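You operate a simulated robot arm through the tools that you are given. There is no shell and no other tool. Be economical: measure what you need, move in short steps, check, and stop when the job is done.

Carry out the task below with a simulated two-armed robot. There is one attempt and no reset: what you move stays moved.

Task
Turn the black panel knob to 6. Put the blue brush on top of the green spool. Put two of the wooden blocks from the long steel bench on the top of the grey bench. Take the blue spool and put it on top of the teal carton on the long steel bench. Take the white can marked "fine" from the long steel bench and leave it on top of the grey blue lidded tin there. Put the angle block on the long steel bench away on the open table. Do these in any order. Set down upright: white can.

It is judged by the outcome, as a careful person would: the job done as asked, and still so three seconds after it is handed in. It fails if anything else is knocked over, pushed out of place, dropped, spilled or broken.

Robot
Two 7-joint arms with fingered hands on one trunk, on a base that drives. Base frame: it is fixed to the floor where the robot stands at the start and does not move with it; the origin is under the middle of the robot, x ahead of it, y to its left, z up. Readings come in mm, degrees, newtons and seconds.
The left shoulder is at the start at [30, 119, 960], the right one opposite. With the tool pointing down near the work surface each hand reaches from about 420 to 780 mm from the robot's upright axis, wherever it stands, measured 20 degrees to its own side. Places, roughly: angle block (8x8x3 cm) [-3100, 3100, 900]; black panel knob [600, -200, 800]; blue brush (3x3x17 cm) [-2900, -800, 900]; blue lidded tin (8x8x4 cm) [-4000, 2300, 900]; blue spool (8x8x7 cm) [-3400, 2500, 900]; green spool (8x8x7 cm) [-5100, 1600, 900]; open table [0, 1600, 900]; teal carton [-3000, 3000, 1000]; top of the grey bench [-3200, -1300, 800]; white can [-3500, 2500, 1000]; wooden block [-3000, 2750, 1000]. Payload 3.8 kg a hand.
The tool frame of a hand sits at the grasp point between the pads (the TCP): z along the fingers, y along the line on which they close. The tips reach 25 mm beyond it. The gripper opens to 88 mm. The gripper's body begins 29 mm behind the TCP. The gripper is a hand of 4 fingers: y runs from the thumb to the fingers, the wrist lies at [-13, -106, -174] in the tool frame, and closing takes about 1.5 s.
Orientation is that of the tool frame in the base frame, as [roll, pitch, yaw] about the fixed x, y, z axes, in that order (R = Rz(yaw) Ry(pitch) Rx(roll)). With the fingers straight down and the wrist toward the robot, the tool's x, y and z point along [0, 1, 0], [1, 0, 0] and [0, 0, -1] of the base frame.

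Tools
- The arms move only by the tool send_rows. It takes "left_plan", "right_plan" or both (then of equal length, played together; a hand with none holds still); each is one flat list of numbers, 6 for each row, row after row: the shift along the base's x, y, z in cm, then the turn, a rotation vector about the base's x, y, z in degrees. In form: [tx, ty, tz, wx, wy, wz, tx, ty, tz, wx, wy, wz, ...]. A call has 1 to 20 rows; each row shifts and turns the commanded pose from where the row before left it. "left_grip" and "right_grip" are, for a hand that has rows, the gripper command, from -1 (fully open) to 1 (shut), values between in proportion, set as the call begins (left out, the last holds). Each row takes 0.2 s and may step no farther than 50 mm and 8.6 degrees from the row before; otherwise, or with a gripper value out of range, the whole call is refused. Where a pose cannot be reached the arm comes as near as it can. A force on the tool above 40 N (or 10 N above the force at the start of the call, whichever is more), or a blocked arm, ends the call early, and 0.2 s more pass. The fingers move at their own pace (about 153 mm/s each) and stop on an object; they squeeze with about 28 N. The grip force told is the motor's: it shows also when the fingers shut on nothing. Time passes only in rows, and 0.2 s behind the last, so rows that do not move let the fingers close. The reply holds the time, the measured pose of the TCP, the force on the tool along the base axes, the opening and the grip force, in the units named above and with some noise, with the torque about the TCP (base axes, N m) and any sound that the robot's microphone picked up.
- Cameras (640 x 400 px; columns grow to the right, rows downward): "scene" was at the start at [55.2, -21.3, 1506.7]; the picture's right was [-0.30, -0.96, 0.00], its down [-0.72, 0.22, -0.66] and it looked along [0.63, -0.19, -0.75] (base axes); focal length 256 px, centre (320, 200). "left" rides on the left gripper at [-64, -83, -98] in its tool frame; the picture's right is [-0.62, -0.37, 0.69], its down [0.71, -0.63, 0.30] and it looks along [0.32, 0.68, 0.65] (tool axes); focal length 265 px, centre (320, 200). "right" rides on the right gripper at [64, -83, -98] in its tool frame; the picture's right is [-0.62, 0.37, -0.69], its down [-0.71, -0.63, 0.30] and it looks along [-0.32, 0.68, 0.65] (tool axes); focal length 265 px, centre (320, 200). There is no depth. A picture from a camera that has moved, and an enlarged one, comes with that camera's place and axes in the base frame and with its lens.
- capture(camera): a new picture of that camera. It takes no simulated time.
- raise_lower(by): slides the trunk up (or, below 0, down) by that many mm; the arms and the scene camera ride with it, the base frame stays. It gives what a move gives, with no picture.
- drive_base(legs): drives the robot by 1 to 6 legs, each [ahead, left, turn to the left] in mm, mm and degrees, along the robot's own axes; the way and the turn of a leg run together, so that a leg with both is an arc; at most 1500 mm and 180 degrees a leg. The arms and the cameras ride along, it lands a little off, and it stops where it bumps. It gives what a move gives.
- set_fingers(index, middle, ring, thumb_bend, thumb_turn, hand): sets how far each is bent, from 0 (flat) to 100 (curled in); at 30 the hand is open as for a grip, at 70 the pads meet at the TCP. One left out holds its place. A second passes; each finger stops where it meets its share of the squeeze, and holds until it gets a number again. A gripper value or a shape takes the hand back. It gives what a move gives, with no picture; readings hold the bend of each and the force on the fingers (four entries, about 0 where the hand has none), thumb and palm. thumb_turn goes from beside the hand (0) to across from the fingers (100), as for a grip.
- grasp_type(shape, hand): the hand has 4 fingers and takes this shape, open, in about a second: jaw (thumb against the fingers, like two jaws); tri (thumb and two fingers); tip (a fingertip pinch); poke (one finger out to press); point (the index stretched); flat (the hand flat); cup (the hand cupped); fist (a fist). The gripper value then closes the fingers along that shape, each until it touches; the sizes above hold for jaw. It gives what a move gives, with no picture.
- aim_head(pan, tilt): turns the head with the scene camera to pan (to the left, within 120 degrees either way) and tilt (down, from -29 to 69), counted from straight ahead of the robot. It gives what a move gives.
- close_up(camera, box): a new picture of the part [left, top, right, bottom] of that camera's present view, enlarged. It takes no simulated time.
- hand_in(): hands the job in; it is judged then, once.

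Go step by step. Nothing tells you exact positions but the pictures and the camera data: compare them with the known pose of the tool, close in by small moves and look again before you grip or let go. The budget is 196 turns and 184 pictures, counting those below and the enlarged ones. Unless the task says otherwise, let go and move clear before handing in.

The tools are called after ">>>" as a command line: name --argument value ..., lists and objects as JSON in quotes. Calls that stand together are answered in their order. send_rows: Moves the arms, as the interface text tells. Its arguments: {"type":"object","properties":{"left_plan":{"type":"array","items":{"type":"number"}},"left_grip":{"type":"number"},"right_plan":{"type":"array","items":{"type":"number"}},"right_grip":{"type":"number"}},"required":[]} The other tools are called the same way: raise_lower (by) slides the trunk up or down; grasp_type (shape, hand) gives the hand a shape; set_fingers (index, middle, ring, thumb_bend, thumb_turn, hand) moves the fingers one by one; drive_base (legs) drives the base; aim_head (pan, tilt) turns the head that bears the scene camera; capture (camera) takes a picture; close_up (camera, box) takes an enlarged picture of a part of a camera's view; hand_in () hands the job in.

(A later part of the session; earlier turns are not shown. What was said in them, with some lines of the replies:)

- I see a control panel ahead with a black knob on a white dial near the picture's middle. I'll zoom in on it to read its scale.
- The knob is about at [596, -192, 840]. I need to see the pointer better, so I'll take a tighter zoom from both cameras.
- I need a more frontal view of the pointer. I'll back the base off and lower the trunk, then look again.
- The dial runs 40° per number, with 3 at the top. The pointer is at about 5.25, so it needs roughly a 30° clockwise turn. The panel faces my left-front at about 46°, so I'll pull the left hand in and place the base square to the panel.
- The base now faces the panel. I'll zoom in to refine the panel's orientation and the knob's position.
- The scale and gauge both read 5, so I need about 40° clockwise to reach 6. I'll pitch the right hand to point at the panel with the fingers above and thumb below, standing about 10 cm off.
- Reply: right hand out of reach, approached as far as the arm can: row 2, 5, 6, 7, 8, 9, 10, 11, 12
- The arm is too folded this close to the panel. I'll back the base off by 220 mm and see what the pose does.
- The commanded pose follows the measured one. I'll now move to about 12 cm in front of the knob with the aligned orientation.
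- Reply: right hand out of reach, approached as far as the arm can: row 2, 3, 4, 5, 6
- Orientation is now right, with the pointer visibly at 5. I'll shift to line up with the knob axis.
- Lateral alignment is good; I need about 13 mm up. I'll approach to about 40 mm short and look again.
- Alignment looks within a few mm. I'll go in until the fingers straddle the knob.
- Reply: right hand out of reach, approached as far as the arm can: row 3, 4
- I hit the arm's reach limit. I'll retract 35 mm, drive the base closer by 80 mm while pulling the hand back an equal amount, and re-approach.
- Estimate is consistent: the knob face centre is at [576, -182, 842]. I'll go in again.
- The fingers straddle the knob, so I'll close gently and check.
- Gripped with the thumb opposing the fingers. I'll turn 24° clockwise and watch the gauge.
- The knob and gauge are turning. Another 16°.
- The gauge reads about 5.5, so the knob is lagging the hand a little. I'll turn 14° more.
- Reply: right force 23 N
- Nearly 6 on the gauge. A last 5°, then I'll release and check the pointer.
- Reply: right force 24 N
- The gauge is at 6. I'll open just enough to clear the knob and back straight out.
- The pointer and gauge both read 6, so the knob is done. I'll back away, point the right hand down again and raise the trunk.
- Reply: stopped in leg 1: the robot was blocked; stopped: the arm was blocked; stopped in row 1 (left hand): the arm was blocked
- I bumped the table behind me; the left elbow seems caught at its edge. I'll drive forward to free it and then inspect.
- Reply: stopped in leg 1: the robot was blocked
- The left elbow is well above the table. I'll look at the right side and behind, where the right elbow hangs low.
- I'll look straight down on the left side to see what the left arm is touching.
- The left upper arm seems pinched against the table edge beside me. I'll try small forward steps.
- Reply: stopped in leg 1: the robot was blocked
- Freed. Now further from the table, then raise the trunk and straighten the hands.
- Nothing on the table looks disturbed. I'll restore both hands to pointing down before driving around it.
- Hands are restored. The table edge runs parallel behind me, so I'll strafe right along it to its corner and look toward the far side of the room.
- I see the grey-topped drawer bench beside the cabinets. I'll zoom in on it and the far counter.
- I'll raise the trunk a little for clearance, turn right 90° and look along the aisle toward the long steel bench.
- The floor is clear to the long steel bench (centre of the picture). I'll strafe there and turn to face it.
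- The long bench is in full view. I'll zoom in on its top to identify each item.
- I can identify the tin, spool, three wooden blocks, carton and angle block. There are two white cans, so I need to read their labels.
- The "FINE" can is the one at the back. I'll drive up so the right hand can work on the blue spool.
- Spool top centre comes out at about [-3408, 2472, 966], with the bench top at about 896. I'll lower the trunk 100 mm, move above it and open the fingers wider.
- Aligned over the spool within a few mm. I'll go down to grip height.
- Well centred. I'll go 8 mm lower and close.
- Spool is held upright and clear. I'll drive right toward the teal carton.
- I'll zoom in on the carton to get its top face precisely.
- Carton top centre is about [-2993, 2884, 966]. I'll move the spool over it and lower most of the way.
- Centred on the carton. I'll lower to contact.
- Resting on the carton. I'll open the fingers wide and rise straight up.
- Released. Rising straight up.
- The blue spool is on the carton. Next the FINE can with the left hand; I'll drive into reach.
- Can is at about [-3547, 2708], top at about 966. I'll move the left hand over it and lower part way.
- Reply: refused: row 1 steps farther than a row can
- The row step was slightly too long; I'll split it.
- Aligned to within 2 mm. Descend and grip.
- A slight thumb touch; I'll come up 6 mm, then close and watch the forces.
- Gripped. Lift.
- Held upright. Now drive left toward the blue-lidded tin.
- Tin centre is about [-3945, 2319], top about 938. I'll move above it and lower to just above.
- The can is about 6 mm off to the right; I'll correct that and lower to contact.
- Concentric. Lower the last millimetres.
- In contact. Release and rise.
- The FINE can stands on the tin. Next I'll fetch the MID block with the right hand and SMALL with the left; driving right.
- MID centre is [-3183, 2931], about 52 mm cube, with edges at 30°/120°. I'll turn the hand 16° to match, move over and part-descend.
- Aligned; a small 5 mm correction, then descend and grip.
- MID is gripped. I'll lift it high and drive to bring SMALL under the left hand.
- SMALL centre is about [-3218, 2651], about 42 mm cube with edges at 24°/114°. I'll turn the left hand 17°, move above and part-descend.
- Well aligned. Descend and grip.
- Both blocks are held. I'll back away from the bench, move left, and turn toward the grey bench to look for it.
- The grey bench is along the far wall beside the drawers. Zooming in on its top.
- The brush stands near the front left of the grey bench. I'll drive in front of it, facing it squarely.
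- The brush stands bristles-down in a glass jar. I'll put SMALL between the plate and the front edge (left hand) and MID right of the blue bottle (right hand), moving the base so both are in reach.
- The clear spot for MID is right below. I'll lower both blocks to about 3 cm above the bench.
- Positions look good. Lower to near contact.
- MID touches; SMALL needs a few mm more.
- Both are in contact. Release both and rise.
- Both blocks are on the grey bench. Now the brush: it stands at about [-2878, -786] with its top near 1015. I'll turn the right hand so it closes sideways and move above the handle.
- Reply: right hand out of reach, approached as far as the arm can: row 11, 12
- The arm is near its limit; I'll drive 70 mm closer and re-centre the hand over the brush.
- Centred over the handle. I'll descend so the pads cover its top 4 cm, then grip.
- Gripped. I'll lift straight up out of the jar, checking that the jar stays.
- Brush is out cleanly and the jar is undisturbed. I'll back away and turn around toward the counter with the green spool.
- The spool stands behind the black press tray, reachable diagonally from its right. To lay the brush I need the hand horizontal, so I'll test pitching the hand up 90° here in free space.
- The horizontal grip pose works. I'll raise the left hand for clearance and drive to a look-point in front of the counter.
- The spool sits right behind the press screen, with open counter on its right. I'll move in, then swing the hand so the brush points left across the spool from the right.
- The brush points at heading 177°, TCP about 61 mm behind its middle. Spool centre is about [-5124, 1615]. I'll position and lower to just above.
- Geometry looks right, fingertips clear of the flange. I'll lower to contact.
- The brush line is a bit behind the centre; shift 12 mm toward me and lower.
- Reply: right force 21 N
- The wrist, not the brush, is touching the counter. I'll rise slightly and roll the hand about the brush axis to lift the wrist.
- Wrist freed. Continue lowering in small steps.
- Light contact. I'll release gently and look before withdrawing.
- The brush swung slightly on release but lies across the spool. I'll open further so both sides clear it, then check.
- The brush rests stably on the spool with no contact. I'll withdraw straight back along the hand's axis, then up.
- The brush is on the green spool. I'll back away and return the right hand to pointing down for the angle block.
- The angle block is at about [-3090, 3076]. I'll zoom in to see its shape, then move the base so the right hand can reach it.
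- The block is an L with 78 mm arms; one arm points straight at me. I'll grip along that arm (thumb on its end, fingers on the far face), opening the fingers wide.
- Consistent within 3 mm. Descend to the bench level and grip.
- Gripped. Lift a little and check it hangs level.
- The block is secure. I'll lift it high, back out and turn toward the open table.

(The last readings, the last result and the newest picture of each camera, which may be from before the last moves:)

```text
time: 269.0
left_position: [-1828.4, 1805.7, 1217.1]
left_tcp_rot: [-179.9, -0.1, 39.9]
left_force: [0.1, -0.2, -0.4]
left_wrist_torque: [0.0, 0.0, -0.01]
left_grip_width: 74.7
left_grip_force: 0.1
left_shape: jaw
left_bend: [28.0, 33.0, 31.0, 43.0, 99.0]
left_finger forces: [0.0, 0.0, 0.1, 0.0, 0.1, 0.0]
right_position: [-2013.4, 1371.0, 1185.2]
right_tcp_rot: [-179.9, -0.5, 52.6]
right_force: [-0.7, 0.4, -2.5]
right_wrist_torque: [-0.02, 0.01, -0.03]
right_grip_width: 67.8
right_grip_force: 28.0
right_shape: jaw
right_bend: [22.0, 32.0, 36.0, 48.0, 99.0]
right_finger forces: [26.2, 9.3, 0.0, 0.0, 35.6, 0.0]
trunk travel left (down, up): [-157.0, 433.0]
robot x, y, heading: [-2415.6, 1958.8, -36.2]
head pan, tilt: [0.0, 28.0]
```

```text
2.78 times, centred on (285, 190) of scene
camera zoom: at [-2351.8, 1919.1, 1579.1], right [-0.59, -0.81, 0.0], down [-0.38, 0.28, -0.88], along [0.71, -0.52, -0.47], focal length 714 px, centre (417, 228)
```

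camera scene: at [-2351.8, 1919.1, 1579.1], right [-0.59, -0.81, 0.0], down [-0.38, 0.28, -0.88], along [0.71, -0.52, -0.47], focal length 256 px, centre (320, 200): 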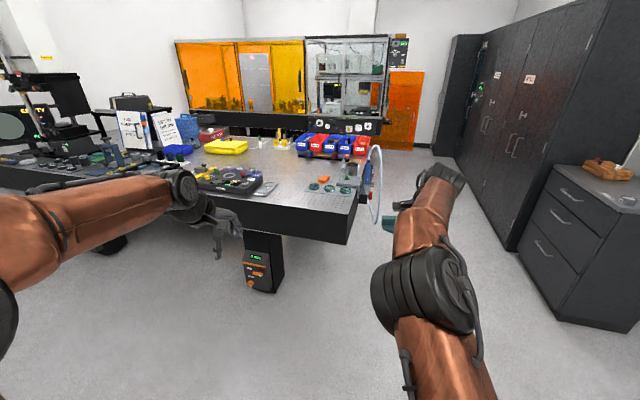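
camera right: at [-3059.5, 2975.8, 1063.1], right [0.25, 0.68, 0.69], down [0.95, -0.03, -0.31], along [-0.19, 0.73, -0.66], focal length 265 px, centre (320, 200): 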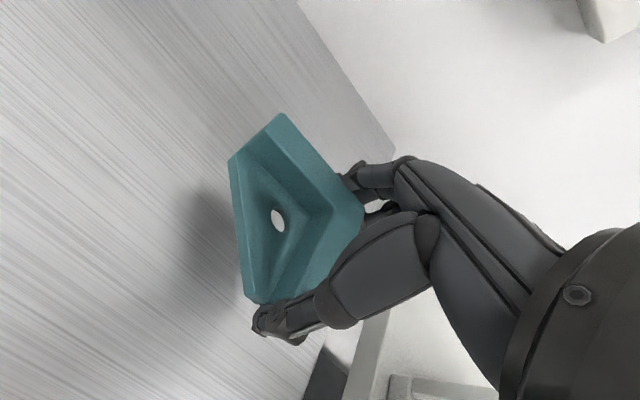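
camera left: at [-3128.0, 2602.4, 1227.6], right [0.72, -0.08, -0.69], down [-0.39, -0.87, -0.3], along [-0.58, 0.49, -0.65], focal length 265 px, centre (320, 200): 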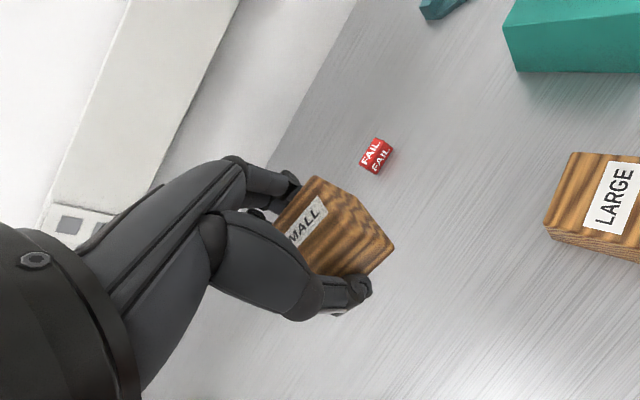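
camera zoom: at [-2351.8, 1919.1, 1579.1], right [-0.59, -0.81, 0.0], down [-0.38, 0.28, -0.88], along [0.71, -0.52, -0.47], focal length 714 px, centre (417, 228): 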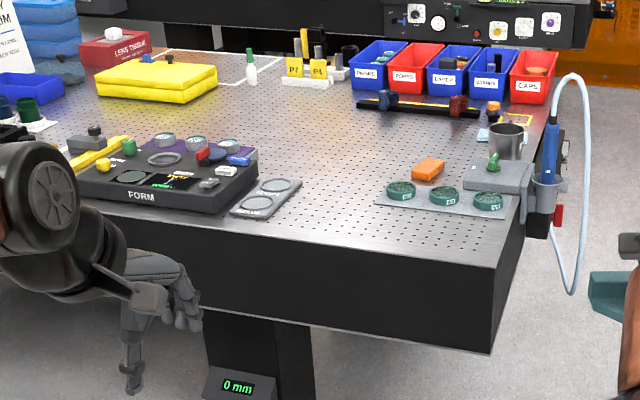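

There's a clear area on the table between the FORM box and the green discs. I'll drive to it, facing the table squarely.

>>> drive_base --legs '[[0, 0, -14], [250, 790, 0], [450, 0, 0]]'

>>> aim_head --pan -10 --tilt 42

>>> capture --camera "scene"

```text
time: 276.5
left_position: [-851.5, 1625.6, 1216.8]
left_tcp_rot: [-179.9, -0.1, 24.9]
left_force: [-0.3, 0.4, -0.9]
left_wrist_torque: [-0.03, 0.0, 0.02]
left_grip_width: 74.5
left_grip_force: 0.1
left_shape: jaw
left_bend: [28.0, 33.0, 31.0, 43.0, 99.0]
left_finger forces: [0.0, 0.0, 0.1, 0.1, 0.0, 0.0]
right_position: [-1141.8, 1254.3, 1183.7]
right_tcp_rot: [-179.8, -0.6, 37.3]
right_force: [-0.4, 0.2, -2.1]
right_wrist_torque: [0.0, 0.04, 0.04]
right_grip_width: 67.7
right_grip_force: 27.8
right_shape: jaw
right_bend: [22.0, 32.0, 36.0, 48.0, 99.0]
right_finger forces: [26.1, 9.2, 0.0, 0.0, 35.5, 0.0]
trunk travel left (down, up): [-157.0, 433.0]
robot x, y, heading: [-1367.7, 1928.0, -51.4]
head pan, tilt: [0.0, 28.0]
```

```text
time: 277.2
left_position: [-853.2, 1627.1, 1216.3]
left_tcp_rot: [-179.9, -0.1, 24.9]
left_force: [0.5, 0.8, 0.8]
left_wrist_torque: [0.0, -0.01, -0.01]
left_grip_width: 74.8
left_grip_force: 0.0
left_shape: jaw
left_bend: [28.0, 33.0, 31.0, 43.0, 99.0]
left_finger forces: [0.0, 0.0, 0.0, 0.0, 0.0, 0.1]
right_position: [-1143.5, 1256.1, 1185.3]
right_tcp_rot: [-179.8, -0.5, 37.3]
right_force: [0.2, 0.2, -2.6]
right_wrist_torque: [-0.02, 0.05, -0.01]
right_grip_width: 67.7
right_grip_force: 28.0
right_shape: jaw
right_bend: [22.0, 32.0, 36.0, 48.0, 99.0]
right_finger forces: [26.0, 9.4, 0.0, 0.0, 35.7, 0.0]
trunk travel left (down, up): [-157.0, 433.0]
robot x, y, heading: [-1371.1, 1926.0, -51.1]
head pan, tilt: [-10.0, 42.0]
```

```text
37 pictures are left
camera scene: at [-1343.9, 1871.2, 1557.8], right [-0.88, -0.48, 0.0], down [-0.32, 0.59, -0.74], along [0.36, -0.65, -0.67], focal length 256 px, centre (320, 200)
```

scene: 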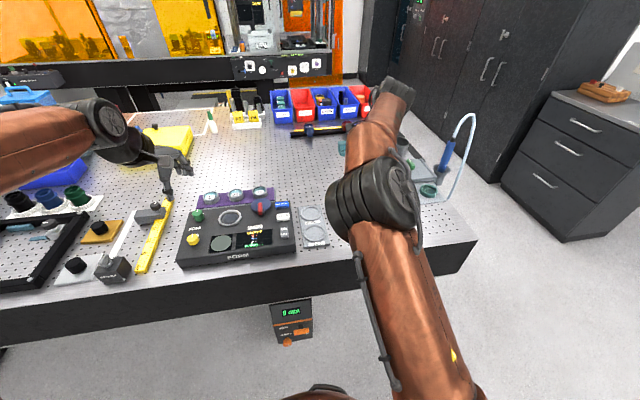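

>>> capture --camera "right"

```text
36 pictures are left
camera right: at [-1143.1, 1359.6, 1284.6], right [-0.27, -0.67, 0.69], down [-0.95, 0.07, -0.31], along [0.16, -0.73, -0.66], focal length 265 px, centre (320, 200)
```

right: 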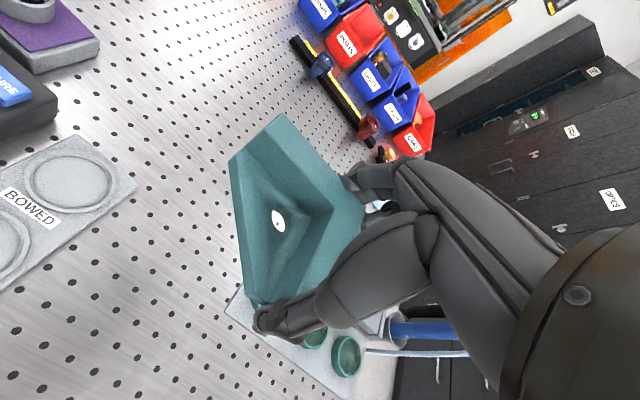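

Straight ahead 150 mm the spot is open on all sides. I'll drive forward and lower the block.

>>> drive_base --legs '[[150, 0, 0]]'

>>> send_rows --right_plan '[0, 0, -4, 0, 0, 0, 0, 0, -4, 0, 0, 0, 0, 0, -4, 0, 0, 0, 0, 0, -4, 0, 0, 0]'

>>> capture --camera "right"

>>> capture --camera "scene"

```text
time: 278.6
left_position: [-755.5, 1509.4, 1216.7]
left_tcp_rot: [-179.8, 0.0, 25.0]
left_force: [0.2, -0.3, 0.0]
left_wrist_torque: [-0.01, 0.02, 0.01]
left_grip_width: 74.6
left_grip_force: 0.1
left_shape: jaw
left_bend: [28.0, 33.0, 31.0, 43.0, 99.0]
left_finger forces: [0.0, 0.0, 0.0, 0.0, 0.0, 0.0]
right_position: [-1044.8, 1136.1, 1184.5]
right_tcp_rot: [-179.7, -0.5, 37.5]
right_force: [0.2, -0.2, -2.4]
right_wrist_torque: [0.0, 0.04, -0.03]
right_grip_width: 67.9
right_grip_force: 28.0
right_shape: jaw
right_bend: [22.0, 32.0, 36.0, 48.0, 99.0]
right_finger forces: [26.1, 9.4, 0.0, 0.1, 35.5, 0.0]
trunk travel left (down, up): [-157.0, 433.0]
robot x, y, heading: [-1278.1, 1811.8, -51.0]
head pan, tilt: [-10.0, 42.0]
```

```text
time: 279.6
left_position: [-755.6, 1510.7, 1216.7]
left_tcp_rot: [-179.9, -0.1, 24.9]
left_force: [0.5, -0.4, 0.0]
left_wrist_torque: [-0.01, 0.03, 0.04]
left_grip_width: 74.5
left_grip_force: 0.1
left_shape: jaw
left_bend: [28.0, 33.0, 31.0, 43.0, 99.0]
left_finger forces: [0.0, 0.0, 0.0, 0.1, 0.0, 0.1]
right_position: [-1046.6, 1140.2, 1024.9]
right_tcp_rot: [-179.9, -0.6, 37.6]
right_force: [0.1, 0.9, -1.8]
right_wrist_torque: [-0.01, 0.06, -0.01]
right_grip_width: 67.8
right_grip_force: 27.8
right_shape: jaw
right_bend: [23.0, 32.0, 36.0, 48.0, 99.0]
right_finger forces: [26.1, 9.2, 0.1, 0.0, 35.4, 0.0]
trunk travel left (down, up): [-157.0, 433.0]
robot x, y, heading: [-1278.1, 1812.6, -50.7]
head pan, tilt: [-10.0, 42.0]
```

```text
35 pictures are left
camera right: at [-1047.0, 1244.2, 1123.9], right [-0.27, -0.68, 0.69], down [-0.95, 0.07, -0.31], along [0.16, -0.73, -0.66], focal length 265 px, centre (320, 200)
```

right: 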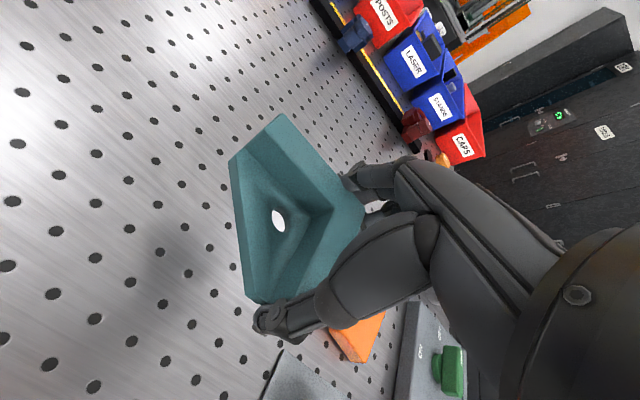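

```text
34 pictures are left
camera scene: at [-1248.4, 1753.1, 1557.7], right [-0.87, -0.49, 0.0], down [-0.33, 0.59, -0.74], along [0.36, -0.65, -0.67], focal length 256 px, centre (320, 200)
```

scene: 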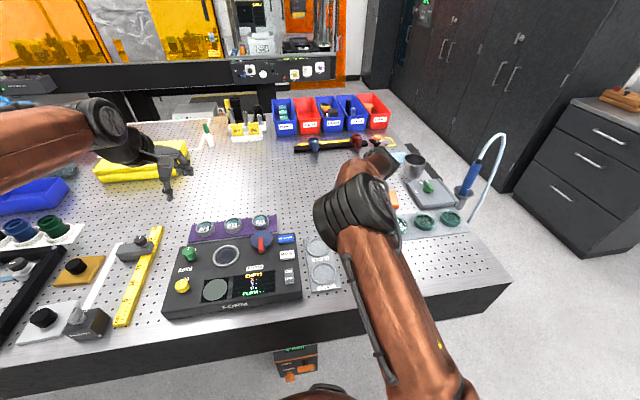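

Clear below. Lower to just above the table, then to contact.

>>> send_rows --right_plan '[0, 0, -3, 0, 0, 0, 0, 0, -3, 0, 0, 0, 0, 0, -1.5, 0, 0, 0, 0, 0, -0.5, 0, 0, 0, 0, 0, -0.3, 0, 0, 0, 0, 0, -0.3, 0, 0, 0]'

```text
time: 281.0
left_position: [-755.9, 1511.1, 1216.6]
left_tcp_rot: [-179.9, -0.1, 25.0]
left_force: [0.6, 0.2, -0.4]
left_wrist_torque: [-0.01, 0.0, 0.07]
left_grip_width: 74.4
left_grip_force: 0.0
left_shape: jaw
left_bend: [28.0, 33.0, 31.0, 43.0, 99.0]
left_finger forces: [0.0, 0.1, 0.0, 0.0, 0.0, 0.0]
right_position: [-1046.3, 1138.0, 938.8]
right_tcp_rot: [-179.7, -0.6, 37.5]
right_force: [-0.2, -0.4, -3.3]
right_wrist_torque: [-0.01, 0.04, -0.04]
right_grip_width: 68.0
right_grip_force: 27.7
right_shape: jaw
right_bend: [23.0, 32.0, 36.0, 48.0, 99.0]
right_finger forces: [25.9, 9.3, 0.0, 0.0, 35.3, 0.0]
trunk travel left (down, up): [-157.0, 433.0]
robot x, y, heading: [-1278.3, 1811.3, -50.6]
head pan, tilt: [-10.0, 42.0]
```

>>> send_rows --right_plan '[0, 0, -0.3, 0, 0, 0, 0, 0, -0.3, 0, 0, 0, 0, 0, -0.2, 0, 0, 0]'

>>> capture --camera "right"

```text
time: 281.8
left_position: [-757.2, 1512.4, 1216.4]
left_tcp_rot: [-179.9, -0.2, 25.0]
left_force: [1.0, -0.4, 0.9]
left_wrist_torque: [-0.01, 0.02, 0.02]
left_grip_width: 74.6
left_grip_force: 0.1
left_shape: jaw
left_bend: [28.0, 33.0, 31.0, 43.0, 99.0]
left_finger forces: [0.0, 0.0, 0.0, 0.0, 0.0, 0.0]
right_position: [-1045.3, 1138.4, 935.5]
right_tcp_rot: [179.7, -0.5, 37.5]
right_force: [0.3, 0.3, 16.5]
right_wrist_torque: [-0.56, -0.3, 0.0]
right_grip_width: 67.3
right_grip_force: 27.5
right_shape: jaw
right_bend: [22.0, 31.0, 36.0, 48.0, 99.0]
right_finger forces: [26.4, 24.2, 0.1, 0.1, 37.6, 0.0]
trunk travel left (down, up): [-157.0, 433.0]
robot x, y, heading: [-1277.4, 1811.9, -50.9]
head pan, tilt: [-10.0, 42.0]
```

```text
33 pictures are left
camera right: at [-1046.5, 1243.9, 1033.5], right [-0.27, -0.67, 0.69], down [-0.95, 0.07, -0.31], along [0.17, -0.74, -0.65], focal length 265 px, centre (320, 200)
```

right: 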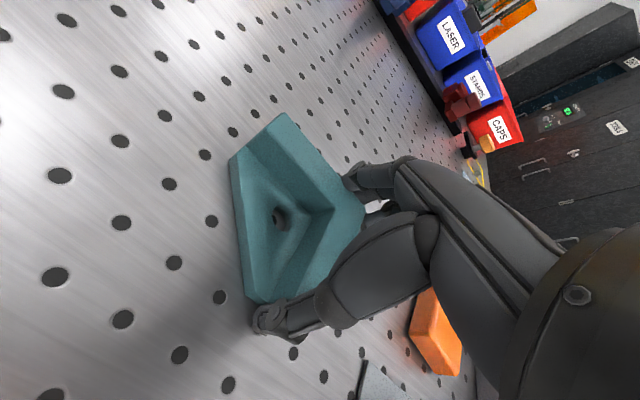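

Set down. Open wide and rise.

>>> set_fingers --hand "right" --index 17 --middle 17 --ring 17 --thumb_bend 17

>>> send_rows --right_plan '[0, 0, 1, 0, 0, 0, 0, 0, 3, 0, 0, 0, 0, 0, 4.5, 0, 0, 0, 0, 0, 4.5, 0, 0, 0, 0, 0, 4.5, 0, 0, 0]'

>>> capture --camera "right"

```text
time: 282.8
left_position: [-756.9, 1511.6, 1215.6]
left_tcp_rot: [-179.9, -0.1, 25.0]
left_force: [0.1, 0.4, 0.0]
left_wrist_torque: [-0.02, 0.0, 0.03]
left_grip_width: 74.7
left_grip_force: 0.0
left_shape: jaw
left_bend: [28.0, 33.0, 31.0, 43.0, 99.0]
left_finger forces: [0.1, 0.0, 0.0, 0.0, 0.0, 0.0]
right_position: [-1046.9, 1140.0, 930.4]
right_tcp_rot: [-179.8, -0.5, 37.5]
right_force: [0.4, 0.3, 0.4]
right_wrist_torque: [-0.02, -0.02, 0.02]
right_grip_width: 108.6
right_grip_force: 0.2
right_shape: fingers
right_bend: [17.0, 17.0, 17.0, 17.0, 100.0]
right_finger forces: [0.0, 0.2, 0.0, 0.1, 0.0, 0.0]
trunk travel left (down, up): [-157.0, 433.0]
robot x, y, heading: [-1276.7, 1807.8, -50.9]
head pan, tilt: [-10.0, 42.0]
```

```text
time: 284.0
left_position: [-756.9, 1512.3, 1218.2]
left_tcp_rot: [180.0, -0.1, 25.1]
left_force: [-0.2, 0.1, -0.3]
left_wrist_torque: [0.0, -0.02, -0.02]
left_grip_width: 74.6
left_grip_force: 0.1
left_shape: jaw
left_bend: [28.0, 33.0, 31.0, 43.0, 99.0]
left_finger forces: [0.0, 0.1, 0.0, 0.1, 0.0, 0.0]
right_position: [-1048.9, 1141.3, 1106.7]
right_tcp_rot: [-179.8, -0.4, 37.5]
right_force: [-1.0, -0.1, -0.1]
right_wrist_torque: [0.02, 0.0, -0.02]
right_grip_width: 108.5
right_grip_force: 0.1
right_shape: fingers
right_bend: [17.0, 17.0, 17.0, 17.0, 100.0]
right_finger forces: [0.0, 0.0, 0.0, 0.1, 0.0, 0.1]
trunk travel left (down, up): [-157.0, 433.0]
robot x, y, heading: [-1278.9, 1811.1, -50.9]
head pan, tilt: [-10.0, 42.0]
```

```text
32 pictures are left
camera right: at [-1047.9, 1245.6, 1206.7], right [-0.27, -0.68, 0.69], down [-0.95, 0.07, -0.31], along [0.16, -0.73, -0.66], focal length 265 px, centre (320, 200)
```

right: 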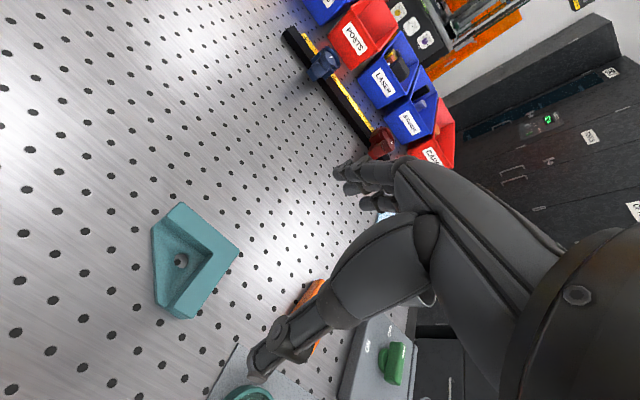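

The angle block stands on the open table. I'll do a quick distant check of the knob from here, then back clear.

>>> close_up --camera "scene" --box '[228, 50, 340, 90]'

>>> drive_base --legs '[[-400, 0, 0]]'

>>> aim_head --pan -118 --tilt 15

>>> capture --camera "scene"

```text
5.71 times, centred on (284, 70) of scene
camera zoom: at [-1249.1, 1754.9, 1557.8], right [-0.87, -0.49, 0.0], down [-0.33, 0.58, -0.74], along [0.36, -0.65, -0.67], focal length 1465 px, centre (526, 943)
```

zoom: 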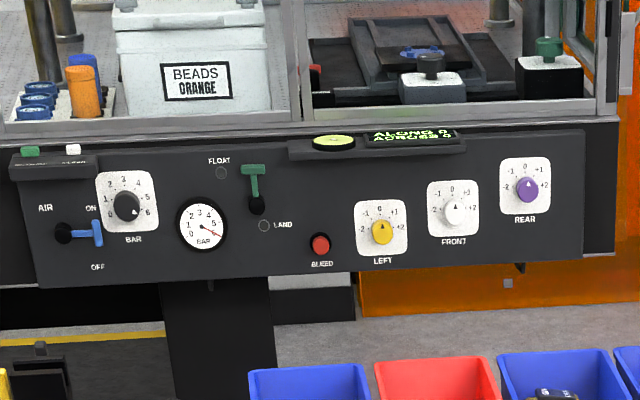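

```text
time: 286.5
left_position: [-1007.5, 1825.8, 1216.0]
left_tcp_rot: [-180.0, -0.1, 25.8]
left_force: [-0.3, -0.1, -0.1]
left_wrist_torque: [-0.03, 0.0, -0.03]
left_grip_width: 74.6
left_grip_force: 0.0
left_shape: jaw
left_bend: [28.0, 33.0, 31.0, 43.0, 99.0]
left_finger forces: [0.0, 0.0, 0.0, 0.0, 0.1, 0.0]
right_position: [-1293.6, 1453.0, 1105.9]
right_tcp_rot: [-179.9, -0.5, 38.3]
right_force: [0.6, 0.3, 0.0]
right_wrist_torque: [-0.02, -0.03, 0.01]
right_grip_width: 108.9
right_grip_force: 0.2
right_shape: fingers
right_bend: [17.0, 17.0, 17.0, 17.0, 100.0]
right_finger forces: [0.1, 0.0, 0.0, 0.1, 0.0, 0.0]
trunk travel left (down, up): [-157.0, 433.0]
robot x, y, heading: [-1530.0, 2116.4, -50.3]
head pan, tilt: [-10.0, 42.0]
```

```text
time: 288.4
left_position: [-1005.8, 1826.2, 1217.1]
left_tcp_rot: [-179.9, 0.0, 25.6]
left_force: [-0.1, 0.7, 0.2]
left_wrist_torque: [0.05, 0.03, -0.04]
left_grip_width: 74.5
left_grip_force: 0.1
left_shape: jaw
left_bend: [28.0, 33.0, 31.0, 43.0, 99.0]
left_finger forces: [0.0, 0.0, 0.1, 0.1, 0.0, 0.0]
right_position: [-1293.8, 1451.9, 1106.2]
right_tcp_rot: [-179.8, -0.5, 38.2]
right_force: [-1.1, 0.5, -0.1]
right_wrist_torque: [0.01, -0.02, -0.02]
right_grip_width: 108.5
right_grip_force: 0.1
right_shape: fingers
right_bend: [17.0, 17.0, 17.0, 17.0, 100.0]
right_finger forces: [0.0, 0.0, 0.1, 0.0, 0.0, 0.1]
trunk travel left (down, up): [-157.0, 433.0]
robot x, y, heading: [-1529.8, 2115.4, -50.3]
head pan, tilt: [-118.0, 15.0]
```

```text
30 pictures are left
camera scene: at [-1634.5, 2116.2, 1600.2], right [-0.2, 0.98, 0.0], down [0.25, 0.05, -0.97], along [-0.95, -0.2, -0.26], focal length 256 px, centre (320, 200)
```

scene: 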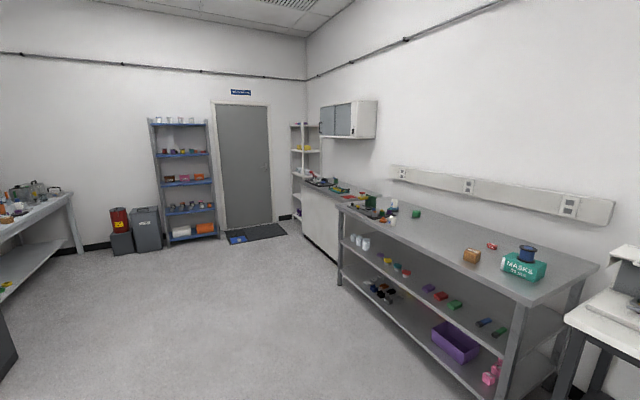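

Everything looks in place from here. Final zooms on the can, brush and knob.

>>> close_up --camera "scene" --box '[305, 165, 425, 240]'

>>> aim_head --pan 0 --tilt 20

>>> capture --camera "scene"

```text
5.33 times, centred on (365, 202) of scene
camera zoom: at [-1634.5, 2116.2, 1600.2], right [-0.2, 0.98, 0.0], down [0.25, 0.05, -0.97], along [-0.95, -0.2, -0.26], focal length 1368 px, centre (80, 187)
```

zoom: 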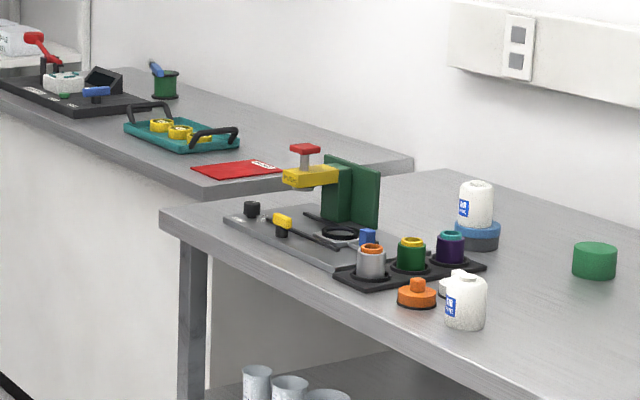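

```text
time: 290.3
left_position: [-1007.1, 1825.5, 1216.9]
left_tcp_rot: [-179.9, -0.1, 25.6]
left_force: [0.9, -1.2, -0.5]
left_wrist_torque: [0.03, -0.03, -0.02]
left_grip_width: 74.9
left_grip_force: 0.1
left_shape: jaw
left_bend: [28.0, 33.0, 31.0, 43.0, 99.0]
left_finger forces: [0.0, 0.0, 0.0, 0.0, 0.0, 0.0]
right_position: [-1293.1, 1451.5, 1105.9]
right_tcp_rot: [-179.8, -0.5, 38.3]
right_force: [0.0, 0.7, 0.1]
right_wrist_torque: [-0.01, 0.0, -0.01]
right_grip_width: 108.3
right_grip_force: 0.1
right_shape: fingers
right_bend: [17.0, 17.0, 17.0, 17.0, 100.0]
right_finger forces: [0.0, 0.1, 0.0, 0.1, 0.0, 0.1]
trunk travel left (down, up): [-157.0, 433.0]
robot x, y, heading: [-1531.5, 2118.3, -50.2]
head pan, tilt: [0.0, 20.0]
```

```text
28 pictures are left
camera scene: at [-1483.5, 2063.7, 1592.1], right [-0.77, -0.64, 0.0], down [-0.22, 0.26, -0.94], along [0.6, -0.72, -0.34], focal length 256 px, centre (320, 200)
```

scene: 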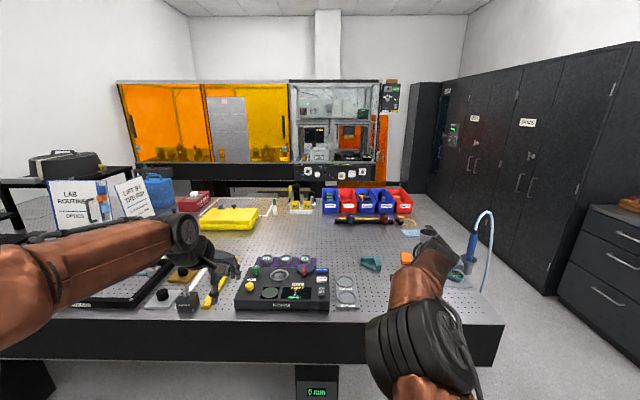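

>>> close_up --camera "scene" --box '[302, 164, 332, 182]'

```text
16.00 times, centred on (317, 173) of scene
camera zoom: at [-1483.5, 2063.7, 1592.1], right [-0.77, -0.64, 0.0], down [-0.22, 0.26, -0.94], along [0.6, -0.72, -0.34], focal length 4103 px, centre (368, 632)
```

zoom: 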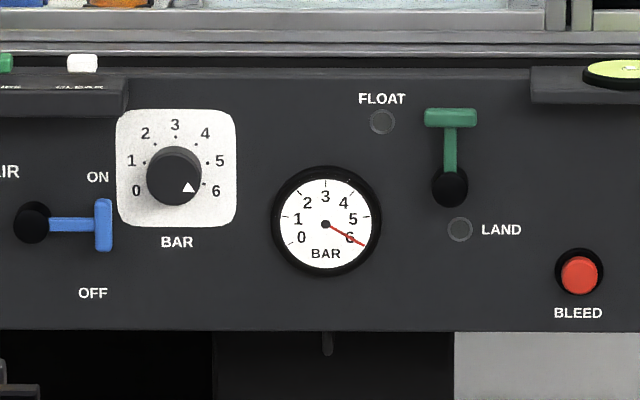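

The gauge and pointer read 6, the can stands on the tin, the brush is on the green spool, and the blocks, blue spool and angle block are where they should be. Both hands are clear, so I'm handing in.

>>> hand_in

```text
The job is handed in.
```

I finished all six parts of the job and handed it in; the result hasn't come back yet.

- **Black knob:** it is set to 6, and the pointer and the bar gauge both read 6. The FLOAT light went out as the pressure rose and has stayed off.
- **Blue brush:** it lies across the top of the green spool. It swung slightly when I let go, then came to rest.
- **Wooden blocks:** the ones labelled MID and SMALL are on the top of the grey bench.
- **Blue spool:** it is on top of the teal carton.
- **White can marked "fine":** it stands upright on the blue-lidded tin.
- **Angle block:** it is on the open table, in a clear space near the FORM box.

While backing away from the knob I bumped the open table and got briefly caught on its edge. In the pictures afterwards nothing on the table looked moved or knocked over.
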